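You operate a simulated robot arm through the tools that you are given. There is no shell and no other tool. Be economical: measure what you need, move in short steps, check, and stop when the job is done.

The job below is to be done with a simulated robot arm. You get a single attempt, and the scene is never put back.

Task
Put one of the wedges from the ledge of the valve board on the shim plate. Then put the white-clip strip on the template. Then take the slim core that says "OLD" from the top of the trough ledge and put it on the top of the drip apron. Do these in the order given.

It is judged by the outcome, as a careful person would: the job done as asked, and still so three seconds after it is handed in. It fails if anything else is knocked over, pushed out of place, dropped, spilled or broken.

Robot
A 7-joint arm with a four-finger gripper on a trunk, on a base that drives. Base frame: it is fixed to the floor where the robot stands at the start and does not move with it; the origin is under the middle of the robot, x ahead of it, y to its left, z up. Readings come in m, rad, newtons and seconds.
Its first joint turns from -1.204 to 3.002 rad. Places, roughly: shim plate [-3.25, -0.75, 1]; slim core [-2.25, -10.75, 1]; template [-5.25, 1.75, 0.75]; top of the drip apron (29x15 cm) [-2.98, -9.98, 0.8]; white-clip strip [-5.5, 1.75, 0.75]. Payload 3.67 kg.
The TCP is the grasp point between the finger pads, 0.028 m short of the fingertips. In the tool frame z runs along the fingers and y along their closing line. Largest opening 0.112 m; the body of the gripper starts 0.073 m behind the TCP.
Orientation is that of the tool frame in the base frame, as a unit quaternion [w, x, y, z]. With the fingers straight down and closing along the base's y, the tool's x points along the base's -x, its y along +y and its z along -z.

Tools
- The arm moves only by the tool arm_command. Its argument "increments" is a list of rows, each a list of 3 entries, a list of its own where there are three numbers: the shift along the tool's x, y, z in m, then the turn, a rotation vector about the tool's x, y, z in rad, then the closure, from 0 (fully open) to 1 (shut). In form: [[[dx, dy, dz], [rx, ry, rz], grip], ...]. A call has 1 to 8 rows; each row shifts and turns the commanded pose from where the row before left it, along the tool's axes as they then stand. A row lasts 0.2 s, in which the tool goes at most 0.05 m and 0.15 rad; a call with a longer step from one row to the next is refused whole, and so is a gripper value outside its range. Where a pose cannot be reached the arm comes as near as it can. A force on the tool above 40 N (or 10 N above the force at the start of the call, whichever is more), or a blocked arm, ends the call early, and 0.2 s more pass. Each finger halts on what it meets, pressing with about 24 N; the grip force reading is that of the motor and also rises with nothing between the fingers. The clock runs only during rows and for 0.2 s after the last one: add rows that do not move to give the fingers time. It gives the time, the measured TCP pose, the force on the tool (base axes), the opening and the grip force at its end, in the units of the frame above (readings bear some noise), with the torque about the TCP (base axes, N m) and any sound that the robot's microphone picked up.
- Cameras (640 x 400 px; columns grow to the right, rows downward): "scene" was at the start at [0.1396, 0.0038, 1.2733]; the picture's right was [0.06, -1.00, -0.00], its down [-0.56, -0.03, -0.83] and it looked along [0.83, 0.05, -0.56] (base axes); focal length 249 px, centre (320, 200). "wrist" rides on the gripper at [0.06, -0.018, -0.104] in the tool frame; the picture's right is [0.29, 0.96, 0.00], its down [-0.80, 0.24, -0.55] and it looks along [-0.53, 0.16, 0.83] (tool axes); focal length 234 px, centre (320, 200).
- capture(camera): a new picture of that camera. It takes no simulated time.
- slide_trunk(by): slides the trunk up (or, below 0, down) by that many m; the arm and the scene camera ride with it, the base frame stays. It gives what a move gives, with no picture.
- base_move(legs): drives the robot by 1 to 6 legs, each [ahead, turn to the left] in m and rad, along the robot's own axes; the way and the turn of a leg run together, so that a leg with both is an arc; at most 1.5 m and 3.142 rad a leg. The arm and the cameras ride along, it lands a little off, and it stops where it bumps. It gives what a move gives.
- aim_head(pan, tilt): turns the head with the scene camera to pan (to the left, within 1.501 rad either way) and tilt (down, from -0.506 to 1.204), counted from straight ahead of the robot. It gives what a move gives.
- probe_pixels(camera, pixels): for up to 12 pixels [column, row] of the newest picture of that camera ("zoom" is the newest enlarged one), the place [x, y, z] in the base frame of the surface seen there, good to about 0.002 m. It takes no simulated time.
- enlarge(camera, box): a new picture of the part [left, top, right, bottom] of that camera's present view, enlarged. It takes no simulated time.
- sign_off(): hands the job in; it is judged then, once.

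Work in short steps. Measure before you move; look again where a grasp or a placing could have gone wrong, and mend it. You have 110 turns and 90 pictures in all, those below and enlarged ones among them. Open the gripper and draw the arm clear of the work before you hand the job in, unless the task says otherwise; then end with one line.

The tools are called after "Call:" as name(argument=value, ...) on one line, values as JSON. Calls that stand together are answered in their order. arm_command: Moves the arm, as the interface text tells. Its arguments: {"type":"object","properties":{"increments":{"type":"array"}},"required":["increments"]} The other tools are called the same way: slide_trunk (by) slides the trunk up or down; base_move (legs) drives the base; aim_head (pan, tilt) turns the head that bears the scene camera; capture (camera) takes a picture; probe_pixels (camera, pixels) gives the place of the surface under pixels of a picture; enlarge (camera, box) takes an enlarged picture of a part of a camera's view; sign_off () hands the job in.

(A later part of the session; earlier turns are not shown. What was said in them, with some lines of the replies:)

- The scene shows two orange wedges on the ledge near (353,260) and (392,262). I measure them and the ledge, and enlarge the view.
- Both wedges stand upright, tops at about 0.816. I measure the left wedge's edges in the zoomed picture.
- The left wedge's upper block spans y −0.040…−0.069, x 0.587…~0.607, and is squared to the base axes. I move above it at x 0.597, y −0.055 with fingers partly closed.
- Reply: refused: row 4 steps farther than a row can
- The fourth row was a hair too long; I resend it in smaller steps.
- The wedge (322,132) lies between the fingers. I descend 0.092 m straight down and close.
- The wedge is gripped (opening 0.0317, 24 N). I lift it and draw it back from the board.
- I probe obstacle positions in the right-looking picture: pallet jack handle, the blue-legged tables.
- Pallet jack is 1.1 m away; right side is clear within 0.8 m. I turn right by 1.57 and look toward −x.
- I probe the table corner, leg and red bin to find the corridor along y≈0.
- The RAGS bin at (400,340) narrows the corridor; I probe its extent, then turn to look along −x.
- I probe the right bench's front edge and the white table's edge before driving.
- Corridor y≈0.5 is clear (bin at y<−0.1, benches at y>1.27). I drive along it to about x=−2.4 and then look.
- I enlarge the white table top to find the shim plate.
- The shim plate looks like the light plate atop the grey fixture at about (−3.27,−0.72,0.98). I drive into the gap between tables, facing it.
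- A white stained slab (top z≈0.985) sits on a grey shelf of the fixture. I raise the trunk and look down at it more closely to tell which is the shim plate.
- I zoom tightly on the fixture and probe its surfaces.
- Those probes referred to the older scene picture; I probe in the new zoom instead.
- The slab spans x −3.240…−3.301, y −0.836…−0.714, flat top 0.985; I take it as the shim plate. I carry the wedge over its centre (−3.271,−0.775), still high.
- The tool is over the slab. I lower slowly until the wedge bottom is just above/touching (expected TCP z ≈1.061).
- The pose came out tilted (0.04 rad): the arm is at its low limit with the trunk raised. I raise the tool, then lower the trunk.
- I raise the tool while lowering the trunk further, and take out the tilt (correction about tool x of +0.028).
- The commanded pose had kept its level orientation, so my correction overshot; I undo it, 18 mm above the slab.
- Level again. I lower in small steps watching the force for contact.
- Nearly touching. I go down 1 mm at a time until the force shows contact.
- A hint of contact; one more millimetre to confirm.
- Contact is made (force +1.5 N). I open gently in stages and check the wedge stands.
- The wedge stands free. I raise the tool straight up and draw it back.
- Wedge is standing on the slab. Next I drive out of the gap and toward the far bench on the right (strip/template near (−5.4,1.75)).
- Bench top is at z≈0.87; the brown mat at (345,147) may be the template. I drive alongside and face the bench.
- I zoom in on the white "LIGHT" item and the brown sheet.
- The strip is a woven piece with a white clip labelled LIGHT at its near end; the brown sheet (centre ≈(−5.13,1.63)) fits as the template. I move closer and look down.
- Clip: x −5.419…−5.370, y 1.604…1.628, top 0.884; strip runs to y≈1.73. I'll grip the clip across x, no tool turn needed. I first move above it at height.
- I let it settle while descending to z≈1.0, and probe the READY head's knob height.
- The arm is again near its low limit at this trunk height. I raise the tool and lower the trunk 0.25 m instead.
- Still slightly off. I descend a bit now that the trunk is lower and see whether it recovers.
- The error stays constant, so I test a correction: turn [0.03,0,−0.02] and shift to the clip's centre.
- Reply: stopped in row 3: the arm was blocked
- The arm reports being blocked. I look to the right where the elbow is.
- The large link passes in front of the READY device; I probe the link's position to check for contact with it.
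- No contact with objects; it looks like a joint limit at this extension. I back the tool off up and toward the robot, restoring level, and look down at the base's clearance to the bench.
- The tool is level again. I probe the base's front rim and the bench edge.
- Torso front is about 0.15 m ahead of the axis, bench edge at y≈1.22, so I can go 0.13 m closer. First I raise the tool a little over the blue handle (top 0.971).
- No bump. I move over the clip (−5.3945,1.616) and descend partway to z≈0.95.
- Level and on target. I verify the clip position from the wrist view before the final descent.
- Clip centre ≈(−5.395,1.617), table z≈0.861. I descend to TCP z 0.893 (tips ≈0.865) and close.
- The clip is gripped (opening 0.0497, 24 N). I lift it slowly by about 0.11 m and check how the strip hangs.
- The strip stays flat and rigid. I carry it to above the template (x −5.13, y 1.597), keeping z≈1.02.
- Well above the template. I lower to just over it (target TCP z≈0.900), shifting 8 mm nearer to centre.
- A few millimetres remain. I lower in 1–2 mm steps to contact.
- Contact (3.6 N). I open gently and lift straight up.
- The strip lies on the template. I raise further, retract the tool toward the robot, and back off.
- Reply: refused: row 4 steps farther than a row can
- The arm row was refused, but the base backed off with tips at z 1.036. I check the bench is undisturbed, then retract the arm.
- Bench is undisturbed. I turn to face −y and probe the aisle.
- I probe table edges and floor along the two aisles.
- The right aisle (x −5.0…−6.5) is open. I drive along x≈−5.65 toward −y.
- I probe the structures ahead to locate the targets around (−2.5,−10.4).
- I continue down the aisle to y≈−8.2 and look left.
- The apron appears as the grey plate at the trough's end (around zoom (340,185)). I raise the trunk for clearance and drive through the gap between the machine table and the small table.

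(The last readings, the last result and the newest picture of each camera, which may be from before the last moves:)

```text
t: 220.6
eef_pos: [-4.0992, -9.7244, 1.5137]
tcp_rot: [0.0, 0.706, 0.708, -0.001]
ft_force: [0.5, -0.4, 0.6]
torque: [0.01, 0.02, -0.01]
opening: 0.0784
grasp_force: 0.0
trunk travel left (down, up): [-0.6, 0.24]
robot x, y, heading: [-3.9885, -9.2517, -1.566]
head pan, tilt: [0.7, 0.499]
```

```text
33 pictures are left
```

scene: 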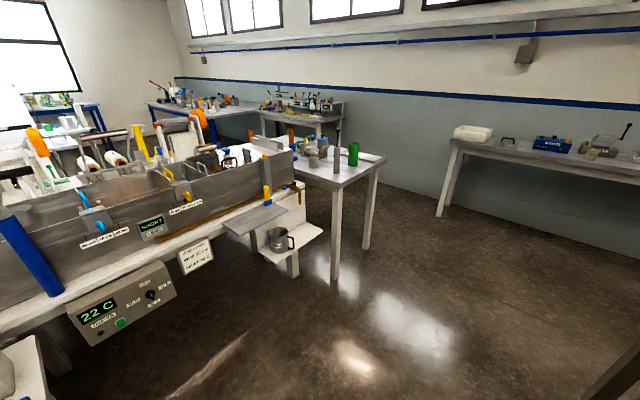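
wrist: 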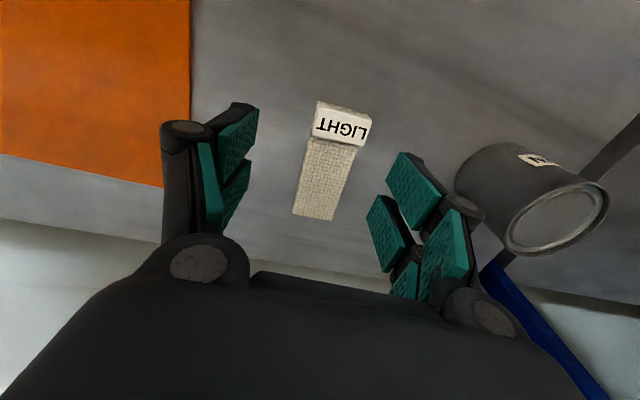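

I enlarge the trough's end and the items behind it.

Call:
enlarge(camera="scene", box=[140, 100, 400, 262])

Call:
probe_pixels(camera="scene", pixels=[[255, 218], [280, 207], [235, 228], [335, 270], [367, 240], [230, 155], [250, 160], [310, 160], [295, 185], [275, 148], [210, 160], [340, 185]])

```text
2.46 times, centred on (270, 181) of scene
```

zoom: 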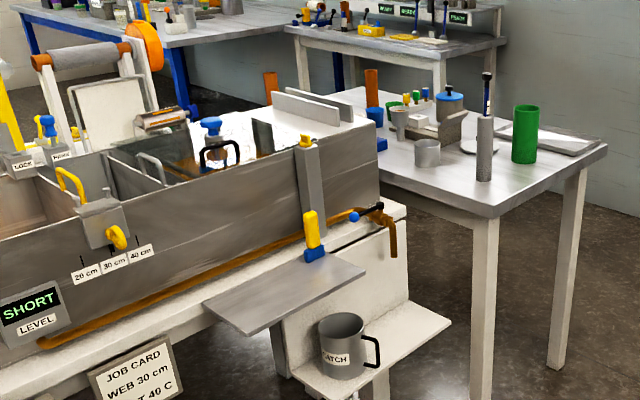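

```text
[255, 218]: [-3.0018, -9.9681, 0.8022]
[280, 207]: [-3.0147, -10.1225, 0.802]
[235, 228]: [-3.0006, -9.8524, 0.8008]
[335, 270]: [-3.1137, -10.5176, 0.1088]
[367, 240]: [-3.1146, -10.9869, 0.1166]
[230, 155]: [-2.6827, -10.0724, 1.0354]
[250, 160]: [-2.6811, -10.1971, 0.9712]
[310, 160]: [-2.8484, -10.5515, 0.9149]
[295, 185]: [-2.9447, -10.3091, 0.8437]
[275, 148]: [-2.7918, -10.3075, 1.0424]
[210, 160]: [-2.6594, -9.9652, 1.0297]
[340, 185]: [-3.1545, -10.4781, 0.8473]
```

I probe the orange tubes and ledges behind the trough.

Call:
probe_pixels(camera="zoom", pixels=[[271, 80], [272, 100], [372, 75], [372, 100], [374, 115], [310, 105], [340, 100], [255, 105], [360, 150], [230, 110], [340, 120], [420, 85]])

Call:
enlarge(camera="scene", box=[215, 115, 335, 190])

```text
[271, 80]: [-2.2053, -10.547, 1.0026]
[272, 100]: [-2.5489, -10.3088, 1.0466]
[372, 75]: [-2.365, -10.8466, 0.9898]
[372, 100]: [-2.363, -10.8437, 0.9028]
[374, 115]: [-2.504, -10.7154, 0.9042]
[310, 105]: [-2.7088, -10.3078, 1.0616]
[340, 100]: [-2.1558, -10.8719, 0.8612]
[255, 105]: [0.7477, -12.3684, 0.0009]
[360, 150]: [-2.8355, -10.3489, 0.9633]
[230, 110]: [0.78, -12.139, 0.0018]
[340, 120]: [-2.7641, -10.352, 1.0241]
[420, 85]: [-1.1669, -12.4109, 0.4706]
```

```text
5.33 times, centred on (275, 152) of scene
```

zoom: 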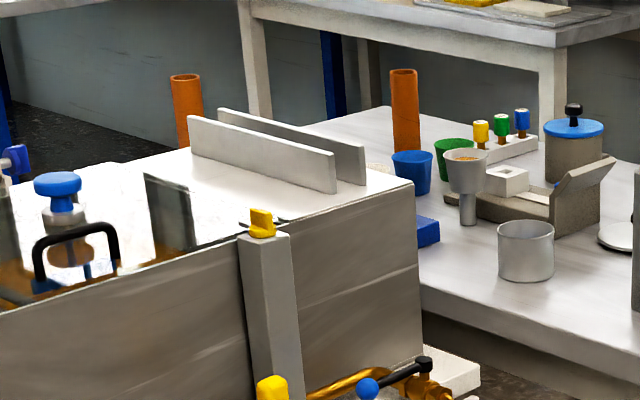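

Two orange cores stand on the white ledge: (−2.205,−10.55) and (−2.365,−10.85). I probe the free space on the −y side before going there for labels.

Call:
probe_pixels(camera="scene", pixels=[[440, 213], [460, 145], [312, 133], [345, 118], [368, 240], [385, 156], [500, 300], [420, 250], [265, 115], [390, 200]])

Call:
base_move(legs=[[1.2, 0], [0.95, 0], [0, 1.57]])

Call:
aim_head(pan=0.2, tilt=0.45)

Call:
capture(camera="scene")

```text
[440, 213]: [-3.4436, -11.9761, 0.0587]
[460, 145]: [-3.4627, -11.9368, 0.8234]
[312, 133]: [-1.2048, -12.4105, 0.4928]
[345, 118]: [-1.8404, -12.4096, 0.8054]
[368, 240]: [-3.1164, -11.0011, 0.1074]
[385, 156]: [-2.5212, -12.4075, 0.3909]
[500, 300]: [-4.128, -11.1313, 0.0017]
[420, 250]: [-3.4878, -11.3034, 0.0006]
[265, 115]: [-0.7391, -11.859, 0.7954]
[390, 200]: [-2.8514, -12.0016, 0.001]
```

```text
t: 235.1
eef_pos: [-3.5113, -11.5203, 1.5138]
tcp_rot: [0.0, 0.001, 1.0, -0.002]
ft_force: [-0.4, -0.9, -0.9]
torque: [0.01, 0.02, 0.05]
opening: 0.0783
grasp_force: 0.1
trunk travel left (down, up): [-0.6, 0.24]
robot x, y, heading: [-3.9881, -11.4079, -0.008]
head pan, tilt: [0.7, 0.499]
```

```text
t: 236.0
eef_pos: [-3.5107, -11.5221, 1.5137]
tcp_rot: [0.0, 0.001, 1.0, -0.001]
ft_force: [-0.4, -0.2, 0.5]
torque: [-0.01, 0.03, 0.03]
opening: 0.0782
grasp_force: 0.0
trunk travel left (down, up): [-0.6, 0.24]
robot x, y, heading: [-3.9874, -11.4082, -0.008]
head pan, tilt: [0.201, 0.45]
```

```text
30 pictures are left
```

scene: 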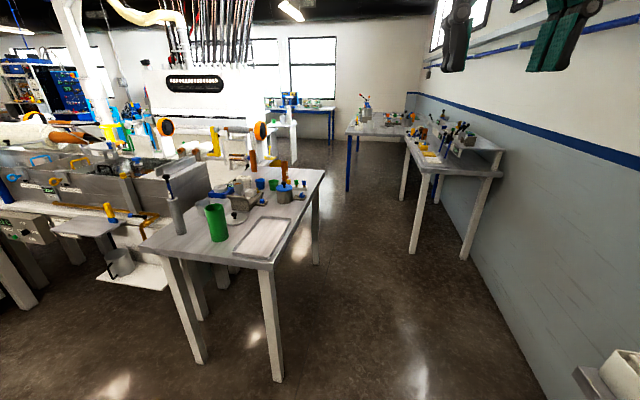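

The gap south of the white table is clear. I enlarge the cores from here.

Call:
enlarge(camera="scene", box=[220, 130, 330, 210])

Call:
probe_pixels(camera="scene", pixels=[[465, 255], [412, 245], [325, 172], [315, 260], [278, 375], [284, 170], [253, 160], [350, 300], [255, 270], [440, 172]])

```text
5.00 times, centred on (275, 170) of scene
```

zoom: 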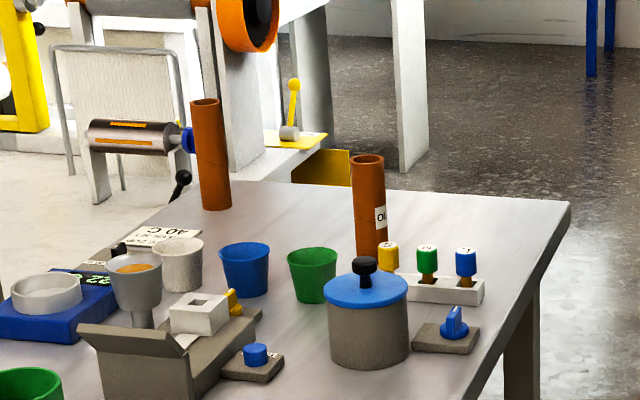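

```text
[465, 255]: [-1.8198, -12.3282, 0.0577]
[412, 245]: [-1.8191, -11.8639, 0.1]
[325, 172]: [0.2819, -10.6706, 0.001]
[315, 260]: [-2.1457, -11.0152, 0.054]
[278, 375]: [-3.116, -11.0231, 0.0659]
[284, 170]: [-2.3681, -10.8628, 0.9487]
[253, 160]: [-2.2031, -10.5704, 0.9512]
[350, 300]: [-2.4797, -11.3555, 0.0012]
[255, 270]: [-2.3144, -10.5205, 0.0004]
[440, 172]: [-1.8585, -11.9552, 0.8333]
```

The core at (−2.365,−10.86) bears the "OL…" label facing −y. I drive to the south side of the ledge and face it.

Call:
base_move(legs=[[0, -0.06], [1.5, 0], [0.03, 0], [0, 1.638]])

Call:
aim_head(pan=0.0, tilt=0.75)

Call:
capture(camera="scene")

```text
t: 248.2
eef_pos: [-2.3457, -11.0318, 1.5157]
tcp_rot: [0.001, -0.706, 0.708, -0.001]
ft_force: [-0.2, 1.5, -0.1]
torque: [0.02, -0.03, 0.0]
opening: 0.0785
grasp_force: 0.0
trunk travel left (down, up): [-0.6, 0.24]
robot x, y, heading: [-2.4566, -11.5104, 1.56]
head pan, tilt: [0.201, 0.45]
```

```text
t: 249.0
eef_pos: [-2.3447, -11.0309, 1.5145]
tcp_rot: [0.001, -0.705, 0.709, -0.002]
ft_force: [0.2, -0.2, -1.1]
torque: [-0.01, 0.0, 0.02]
opening: 0.0786
grasp_force: 0.1
trunk travel left (down, up): [-0.6, 0.24]
robot x, y, heading: [-2.4559, -11.5065, 1.565]
head pan, tilt: [0.0, 0.75]
```

```text
28 pictures are left
```

scene: 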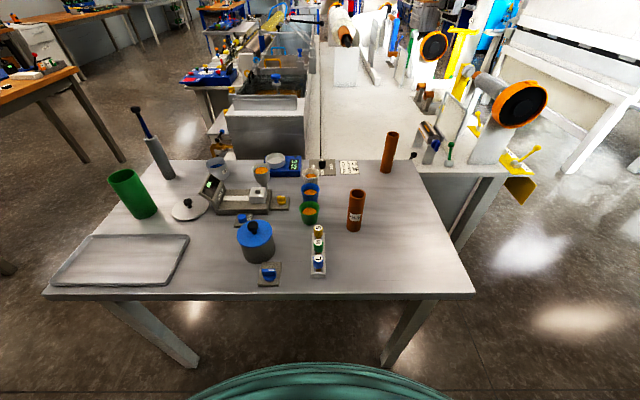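

I enlarge both cores to read the labels.

Call:
enlarge(camera="scene", box=[290, 120, 430, 240])

Call:
enlarge(camera="scene", box=[335, 180, 375, 240])

```text
3.33 times, centred on (360, 180) of scene
```

zoom: 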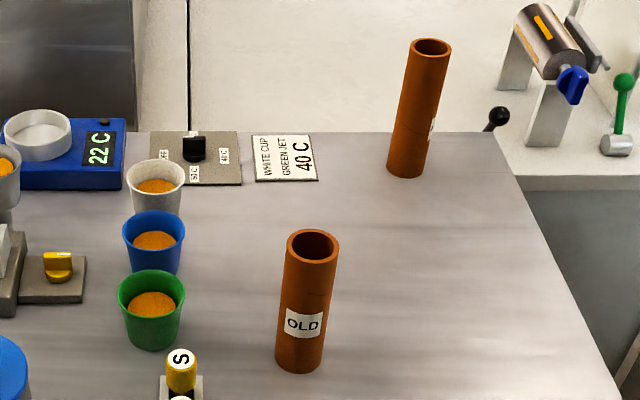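

```text
6.67 times, centred on (355, 210) of scene
```

zoom: 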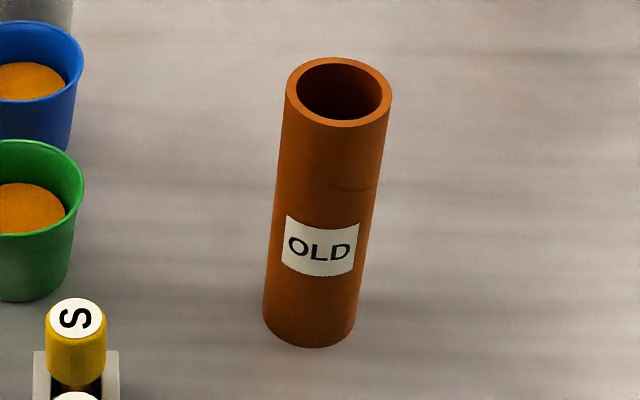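

OLD is confirmed. I measure its rim, body and base, and neighbours.

Call:
probe_pixels(camera="zoom", pixels=[[290, 90], [388, 95], [340, 62], [338, 123], [336, 131], [330, 200], [320, 300], [310, 340], [300, 370], [272, 300], [350, 310], [75, 300]])

```text
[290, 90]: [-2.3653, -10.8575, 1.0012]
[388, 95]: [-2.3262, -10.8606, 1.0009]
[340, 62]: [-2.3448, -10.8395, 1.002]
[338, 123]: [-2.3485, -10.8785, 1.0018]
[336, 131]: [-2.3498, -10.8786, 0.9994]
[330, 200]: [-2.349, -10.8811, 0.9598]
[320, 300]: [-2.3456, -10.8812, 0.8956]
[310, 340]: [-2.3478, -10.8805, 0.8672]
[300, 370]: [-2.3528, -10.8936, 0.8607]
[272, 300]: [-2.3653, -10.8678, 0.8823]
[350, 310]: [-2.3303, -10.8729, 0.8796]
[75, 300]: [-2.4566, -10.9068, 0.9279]
```

Core: centre (−2.346,−10.860), diameter 0.040, z 0.861–1.001. I lower the trunk 0.3 m, keeping the tool well above the ledge.

Call:
slide_trunk(by=-0.3)

Call:
arm_command(increments=[[[-0.045, 0, 0], [0, 0, 0], 0.3], [[-0.045, 0, 0], [0, 0, 0], 0.3], [[-0.045, 0.001, 0], [0, 0, 0], 0.3], [[-0.036, 0, 0], [0, 0, 0], 0.3], [[0, 0, 0.045], [0, 0, 0], 0.3], [[0, 0, 0.045], [0, 0, 0], 0.3], [[0, 0, 0.04], [0, 0, 0], 0.3], [[0, 0, 0], [0, 0, 0], 0.3]])

Call:
enlarge(camera="wrist", box=[160, 0, 560, 250])

```text
t: 252.0
eef_pos: [-2.3461, -11.0319, 1.2147]
tcp_rot: [0.001, -0.706, 0.708, 0.0]
ft_force: [0.0, 0.2, 0.4]
torque: [0.0, 0.0, -0.01]
opening: 0.0785
grasp_force: 0.1
trunk travel left (down, up): [-0.3, 0.54]
robot x, y, heading: [-2.4562, -11.5113, 1.566]
head pan, tilt: [0.0, 0.75]
```

```text
t: 253.8
eef_pos: [-2.3452, -10.8617, 1.0849]
tcp_rot: [0.001, -0.707, 0.708, -0.001]
ft_force: [0.0, 0.2, 0.1]
torque: [0.02, -0.02, -0.01]
opening: 0.0785
grasp_force: 0.1
trunk travel left (down, up): [-0.3, 0.54]
robot x, y, heading: [-2.4582, -11.5103, 1.566]
head pan, tilt: [0.0, 0.75]
```

```text
1.60 times, centred on (360, 125) of wrist
```

zoom: 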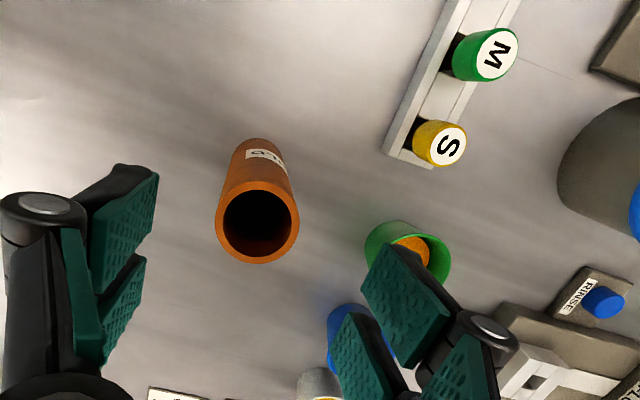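

The green cup lies near the right finger. I probe its rim and the core's rim from the wrist.

Call:
probe_pixels(camera="zoom", pixels=[[372, 240], [440, 275], [400, 224], [218, 225], [297, 225], [258, 186], [255, 258], [445, 145], [330, 318]])

```text
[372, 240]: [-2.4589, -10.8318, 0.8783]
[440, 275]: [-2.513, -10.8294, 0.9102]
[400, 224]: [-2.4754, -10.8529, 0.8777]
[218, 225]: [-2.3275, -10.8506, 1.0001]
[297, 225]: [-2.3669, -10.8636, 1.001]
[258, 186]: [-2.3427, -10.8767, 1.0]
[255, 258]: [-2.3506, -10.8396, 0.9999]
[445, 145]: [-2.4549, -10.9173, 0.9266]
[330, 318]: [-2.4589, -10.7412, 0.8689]
```

The cup is clear (x<−2.455). I descend to z 0.972 around the core and close.

Call:
arm_command(increments=[[[-0.002, 0.002, 0.03], [0, 0, 0], 0.35], [[0, 0, 0.04], [0, 0, 0], 0.4], [[0, 0, 0.03], [0, 0, 0], 0.4], [[0, 0, 0.013], [0, 0, 0], 0.4], [[0, 0, 0], [0, 0, 0], 0.5], [[0, 0, 0], [0, 0, 0], 0.6], [[0, 0, 0], [0, 0, 0], 0.85], [[0, 0, 0], [0, 0, 0], 0.85]])

Call:
enlarge(camera="wrist", box=[160, 0, 560, 250])

```text
t: 255.6
eef_pos: [-2.3463, -10.8573, 0.9705]
tcp_rot: [0.001, -0.706, 0.708, 0.0]
ft_force: [0.4, -0.1, 0.0]
torque: [0.02, -0.03, -0.01]
opening: 0.0417
grasp_force: 24.5
trunk travel left (down, up): [-0.3, 0.54]
robot x, y, heading: [-2.4574, -11.5094, 1.564]
head pan, tilt: [0.0, 0.75]
```

```text
1.60 times, centred on (360, 125) of wrist
```

zoom: 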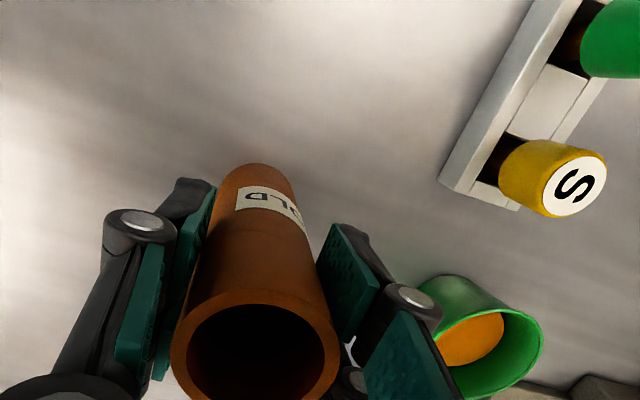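

Core gripped. I lift straight up, retract toward the robot, then raise the trunk.

Call:
arm_command(increments=[[[0, 0, -0.03], [0, 0, 0], 0.85], [[0, 0, -0.045], [0, 0, 0], 0.85], [[0, 0, -0.045], [0, 0, 0], 0.85], [[0, 0, -0.045], [0, 0, 0], 0.85], [[0, 0, -0.045], [0, 0, 0], 0.85], [[0.045, 0, 0], [0, 0, 0], 0.85], [[0.045, 0, 0], [0, 0, 0], 0.85], [[0.045, 0, 0], [0, 0, 0], 0.85]])

Call:
slide_trunk(by=0.3)

Call:
capture(camera="scene")

```text
t: 257.4
eef_pos: [-2.347, -10.9932, 1.18]
tcp_rot: [0.001, -0.705, 0.709, 0.0]
ft_force: [-0.1, 0.0, 0.5]
torque: [0.01, -0.02, -0.01]
opening: 0.0415
grasp_force: 23.7
trunk travel left (down, up): [-0.3, 0.54]
robot x, y, heading: [-2.4561, -11.5117, 1.564]
head pan, tilt: [0.0, 0.75]
```

```text
t: 260.4
eef_pos: [-2.3479, -10.9943, 1.4811]
tcp_rot: [0.001, -0.705, 0.709, -0.001]
ft_force: [-0.5, 0.0, -0.5]
torque: [0.01, 0.02, -0.03]
opening: 0.0417
grasp_force: 23.9
trunk travel left (down, up): [-0.6, 0.24]
robot x, y, heading: [-2.4556, -11.5082, 1.566]
head pan, tilt: [0.0, 0.75]
```

```text
23 pictures are left
```

scene: 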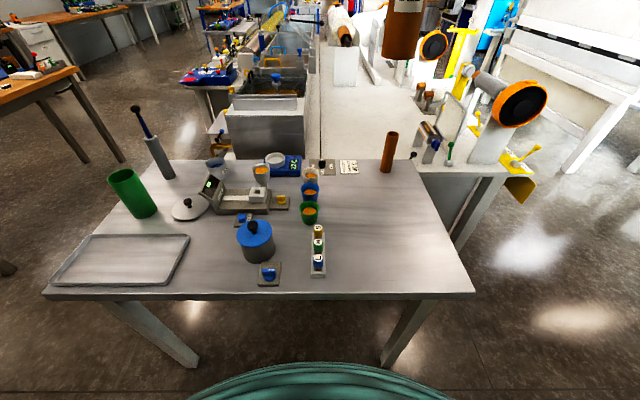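

Clear. I drive back around to the west of the apron, to about (−3.85,−9.95), facing +x.

Call:
base_move(legs=[[0, 1.576], [1.4, 0], [0, -1.571], [1.5, 0], [0.06, 0], [0, -1.571]])

Call:
aim_head(pan=0.0, tilt=0.7)

Call:
capture(camera="scene")

```text
t: 286.6
eef_pos: [-3.3424, -10.0583, 1.4819]
tcp_rot: [0.0, 0.0, 1.0, 0.0]
ft_force: [-0.1, 0.3, -0.7]
torque: [0.04, 0.0, -0.03]
opening: 0.0418
grasp_force: 24.8
trunk travel left (down, up): [-0.6, 0.24]
robot x, y, heading: [-3.8562, -9.9474, -0.009]
head pan, tilt: [0.0, 0.75]
```

```text
t: 287.2
eef_pos: [-3.3416, -10.0568, 1.4823]
tcp_rot: [0.0, 0.001, 1.0, 0.0]
ft_force: [-0.2, 0.6, -1.2]
torque: [-0.01, 0.0, 0.03]
opening: 0.0417
grasp_force: 24.4
trunk travel left (down, up): [-0.6, 0.24]
robot x, y, heading: [-3.8581, -9.9457, -0.005]
head pan, tilt: [0.0, 0.7]
```

```text
22 pictures are left
```

scene: 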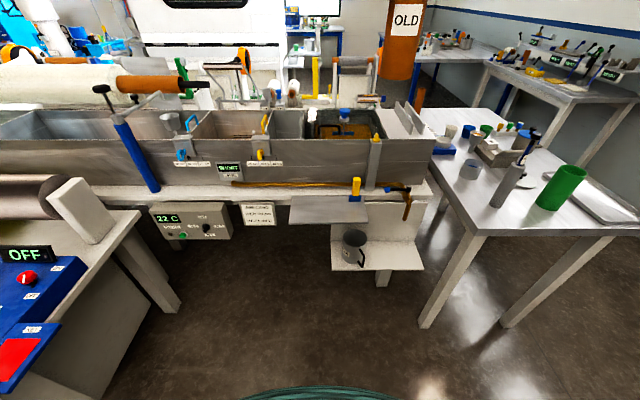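

Call:
enlarge(camera="scene", box=[270, 160, 430, 260])

Call:
probe_pixels(camera="scene", pixels=[[293, 200], [345, 199], [291, 222], [366, 220], [330, 210], [355, 185], [355, 196], [360, 170], [310, 190], [375, 150], [407, 200], [300, 210]])

```text
4.00 times, centred on (350, 210) of scene
```

zoom: 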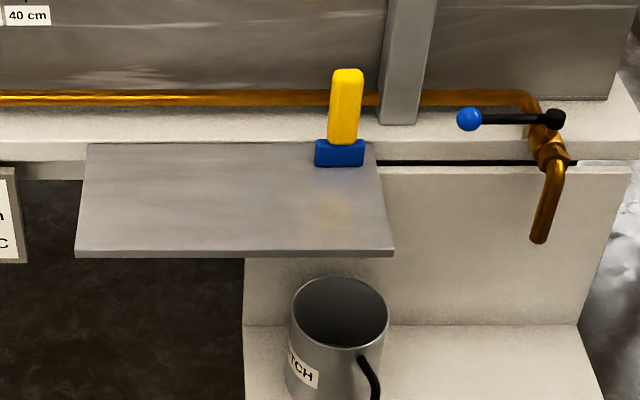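

```text
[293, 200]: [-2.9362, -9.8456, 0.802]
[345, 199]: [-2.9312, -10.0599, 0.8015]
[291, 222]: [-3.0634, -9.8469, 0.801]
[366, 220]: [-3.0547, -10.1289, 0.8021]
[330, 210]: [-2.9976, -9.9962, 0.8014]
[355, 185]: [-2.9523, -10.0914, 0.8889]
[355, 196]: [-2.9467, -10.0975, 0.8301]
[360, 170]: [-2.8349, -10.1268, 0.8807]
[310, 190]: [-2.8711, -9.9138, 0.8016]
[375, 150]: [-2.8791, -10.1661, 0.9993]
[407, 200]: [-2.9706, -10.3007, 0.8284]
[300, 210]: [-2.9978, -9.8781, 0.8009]
```

Apron: x −3.07…−2.93, y −9.835…−10.135, level at 0.8015; a yellow/blue squeegee stands at its right-rear. I'll stand the core at (−3.005,−9.93). I move closer and lower the trunk.

Call:
base_move(legs=[[0.16, 0]])

Call:
slide_trunk(by=-0.35)

```text
t: 288.6
eef_pos: [-3.179, -10.0584, 1.4806]
tcp_rot: [-0.001, 0.001, 1.0, 0.0]
ft_force: [0.7, 0.3, -1.1]
torque: [0.0, 0.01, -0.01]
opening: 0.0415
grasp_force: 24.2
trunk travel left (down, up): [-0.6, 0.24]
robot x, y, heading: [-3.6957, -9.9501, -0.005]
head pan, tilt: [0.0, 0.7]
```

```text
t: 292.0
eef_pos: [-3.1817, -10.0576, 1.1312]
tcp_rot: [-0.001, 0.001, 1.0, 0.0]
ft_force: [0.1, 0.2, -1.0]
torque: [-0.01, -0.01, -0.03]
opening: 0.0416
grasp_force: 24.2
trunk travel left (down, up): [-0.25, 0.59]
robot x, y, heading: [-3.6955, -9.9516, -0.004]
head pan, tilt: [0.0, 0.7]
```

I move the core above (−3.005,−9.93) and lower partway.

Call:
arm_command(increments=[[[-0.035, 0.026, 0], [0, 0, 0], 0.85], [[-0.035, 0.026, 0], [0, 0, 0], 0.85], [[-0.035, 0.026, 0], [0, 0, 0], 0.85], [[-0.035, 0.026, 0], [0, 0, 0], 0.85], [[-0.036, 0.024, 0], [0, 0, 0], 0.85], [[0, 0, 0.045], [0, 0, 0], 0.85], [[0, 0, 0.045], [0, 0, 0], 0.85], [[0, 0, 0.045], [0, 0, 0], 0.85]])

Call:
arm_command(increments=[[[0, 0, 0.03], [0, 0, 0], 0.85], [[0, 0, 0.03], [0, 0, 0], 0.85], [[0, 0, 0], [0, 0, 0], 0.85]])

Call:
capture(camera="scene")

```text
t: 293.8
eef_pos: [-3.0058, -9.9301, 0.9943]
tcp_rot: [-0.001, 0.002, 1.0, -0.001]
ft_force: [-0.4, -0.3, -0.3]
torque: [0.02, -0.01, 0.0]
opening: 0.0419
grasp_force: 23.8
trunk travel left (down, up): [-0.25, 0.59]
robot x, y, heading: [-3.6959, -9.9492, -0.002]
head pan, tilt: [0.0, 0.7]
```

```text
t: 294.6
eef_pos: [-3.0056, -9.9308, 0.9351]
tcp_rot: [-0.002, 0.001, 1.0, -0.001]
ft_force: [0.5, -0.2, -1.1]
torque: [-0.03, 0.0, 0.01]
opening: 0.0414
grasp_force: 24.3
trunk travel left (down, up): [-0.25, 0.59]
robot x, y, heading: [-3.6987, -9.9488, -0.005]
head pan, tilt: [0.0, 0.7]
```

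```text
20 pictures are left
```

scene: 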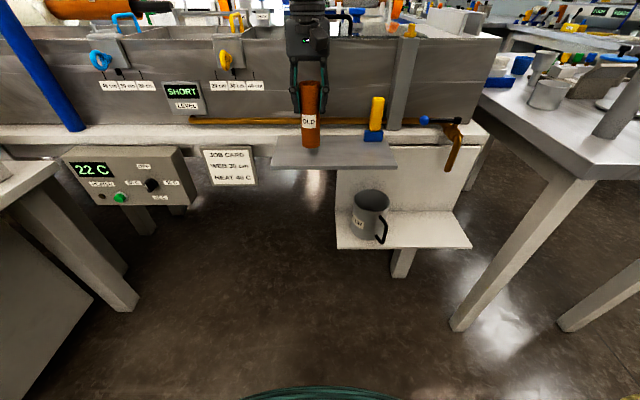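

The core hangs over the apron clear of the squeegee, about 23 mm up. I lower 20 mm, then by millimetres.

Call:
arm_command(increments=[[[0, 0, 0.012], [0, 0, 0], 0.85], [[0, 0, 0.007], [0, 0, 0], 0.85], [[0, 0, 0.002], [0, 0, 0], 0.85], [[0, 0, 0.001], [0, 0, 0], 0.85], [[0, 0, 0], [0, 0, 0], 0.85]])

Call:
enlarge(camera="scene", box=[265, 70, 405, 180])

```text
t: 295.8
eef_pos: [-3.0053, -9.9297, 0.9131]
tcp_rot: [-0.001, 0.001, 1.0, -0.001]
ft_force: [0.2, 0.1, -0.3]
torque: [-0.01, 0.03, -0.02]
opening: 0.0414
grasp_force: 24.1
trunk travel left (down, up): [-0.25, 0.59]
robot x, y, heading: [-3.6965, -9.9516, -0.005]
head pan, tilt: [0.0, 0.7]
```

```text
3.64 times, centred on (335, 125) of scene
```

zoom: 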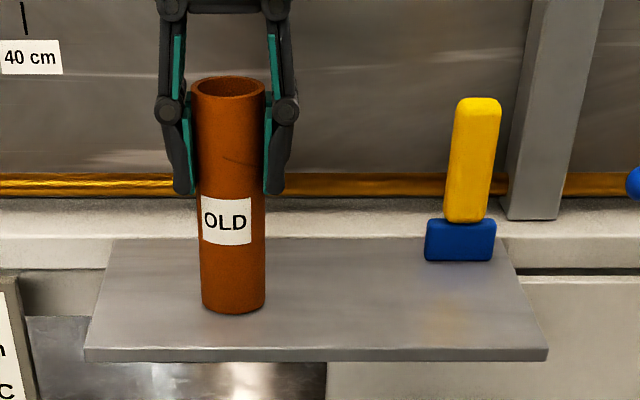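

Call:
arm_command(increments=[[[0, 0, 0.001], [0, 0, 0], 0.85], [[0, 0, 0.001], [0, 0, 0], 0.85], [[0, 0, 0], [0, 0, 0], 0.85]])

```text
t: 296.6
eef_pos: [-3.0051, -9.9306, 0.9117]
tcp_rot: [-0.001, 0.001, 1.0, 0.0]
ft_force: [0.0, -0.7, -0.6]
torque: [0.03, -0.03, 0.03]
opening: 0.0418
grasp_force: 23.8
trunk travel left (down, up): [-0.25, 0.59]
robot x, y, heading: [-3.6942, -9.9505, -0.001]
head pan, tilt: [0.0, 0.7]
```

No contact yet (force −0.6 N); another 1–2 mm.

Call:
arm_command(increments=[[[0, 0, 0.001], [0, 0, 0], 0.85], [[0, 0, 0], [0, 0, 0], 0.85]])

```text
t: 297.2
eef_pos: [-3.0051, -9.9306, 0.9115]
tcp_rot: [0.0, 0.001, 1.0, 0.0]
ft_force: [0.0, 0.5, 4.1]
torque: [0.06, -0.04, -0.03]
opening: 0.0416
grasp_force: 24.3
trunk travel left (down, up): [-0.25, 0.59]
robot x, y, heading: [-3.6998, -9.9442, -0.002]
head pan, tilt: [0.0, 0.7]
```

Contact (4.1 N). I open gently and raise straight up past the core's rim.

Call:
arm_command(increments=[[[0, 0, 0], [0, 0, 0], 0.6], [[0, 0, 0], [0, 0, 0], 0.5], [[0, 0, 0], [0, 0, 0], 0.35], [[0, 0, 0], [0, 0, 0], 0.3], [[0, 0, -0.03], [0, 0, 0], 0.3], [[0, 0, -0.045], [0, 0, 0], 0.3], [[0, 0, -0.045], [0, 0, 0], 0.3], [[0, 0, -0.045], [0, 0, 0], 0.3]])

Call:
arm_command(increments=[[[0, 0, -0.045], [0, 0, 0], 0.2], [[0.045, 0, 0], [0, 0, 0], 0.1], [[0.045, 0, 0], [0, 0, 0], 0.0], [[0.045, 0, 0], [0, 0, 0], 0.0], [[0, 0, 0], [0, 0, 0], 0.0]])

Call:
capture(camera="scene")

```text
t: 299.0
eef_pos: [-3.0055, -9.9301, 1.0768]
tcp_rot: [-0.001, 0.001, 1.0, -0.001]
ft_force: [-0.4, -0.5, 0.1]
torque: [0.01, 0.03, 0.0]
opening: 0.0785
grasp_force: 0.1
trunk travel left (down, up): [-0.25, 0.59]
robot x, y, heading: [-3.6986, -9.9499, -0.005]
head pan, tilt: [0.0, 0.7]
```

```text
t: 300.2
eef_pos: [-3.1393, -9.9277, 1.1204]
tcp_rot: [-0.001, -0.001, 1.0, -0.002]
ft_force: [0.6, 0.4, 1.1]
torque: [-0.01, -0.05, 0.0]
opening: 0.1117
grasp_force: 0.0
trunk travel left (down, up): [-0.25, 0.59]
robot x, y, heading: [-3.6986, -9.9522, -0.005]
head pan, tilt: [0.0, 0.7]
```

```text
18 pictures are left
```

scene: 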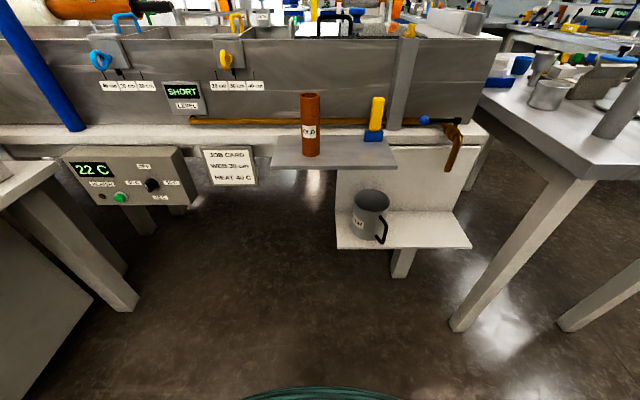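

The core stands on the apron, the gripper is open. I back the robot off a little and hand in.

Call:
base_move(legs=[[-0.15, 0]])

Call:
sign_off()

```text
t: 301.6
eef_pos: [-3.2896, -9.9286, 1.1222]
tcp_rot: [0.0, 0.001, 1.0, -0.001]
ft_force: [0.2, 0.7, 0.4]
torque: [-0.01, -0.03, -0.05]
opening: 0.1122
grasp_force: 0.1
trunk travel left (down, up): [-0.25, 0.59]
robot x, y, heading: [-3.8436, -9.9514, -0.004]
head pan, tilt: [0.0, 0.7]
```

```text
The job is handed in.
```

I did all three in order and handed the job in: the wedge stands on the shim plate, the white-clip strip lies on the template, and the "OLD" core stands on the drip apron. I took the stained white slab as the shim plate and the brown sheet as the template, since neither is labelled.
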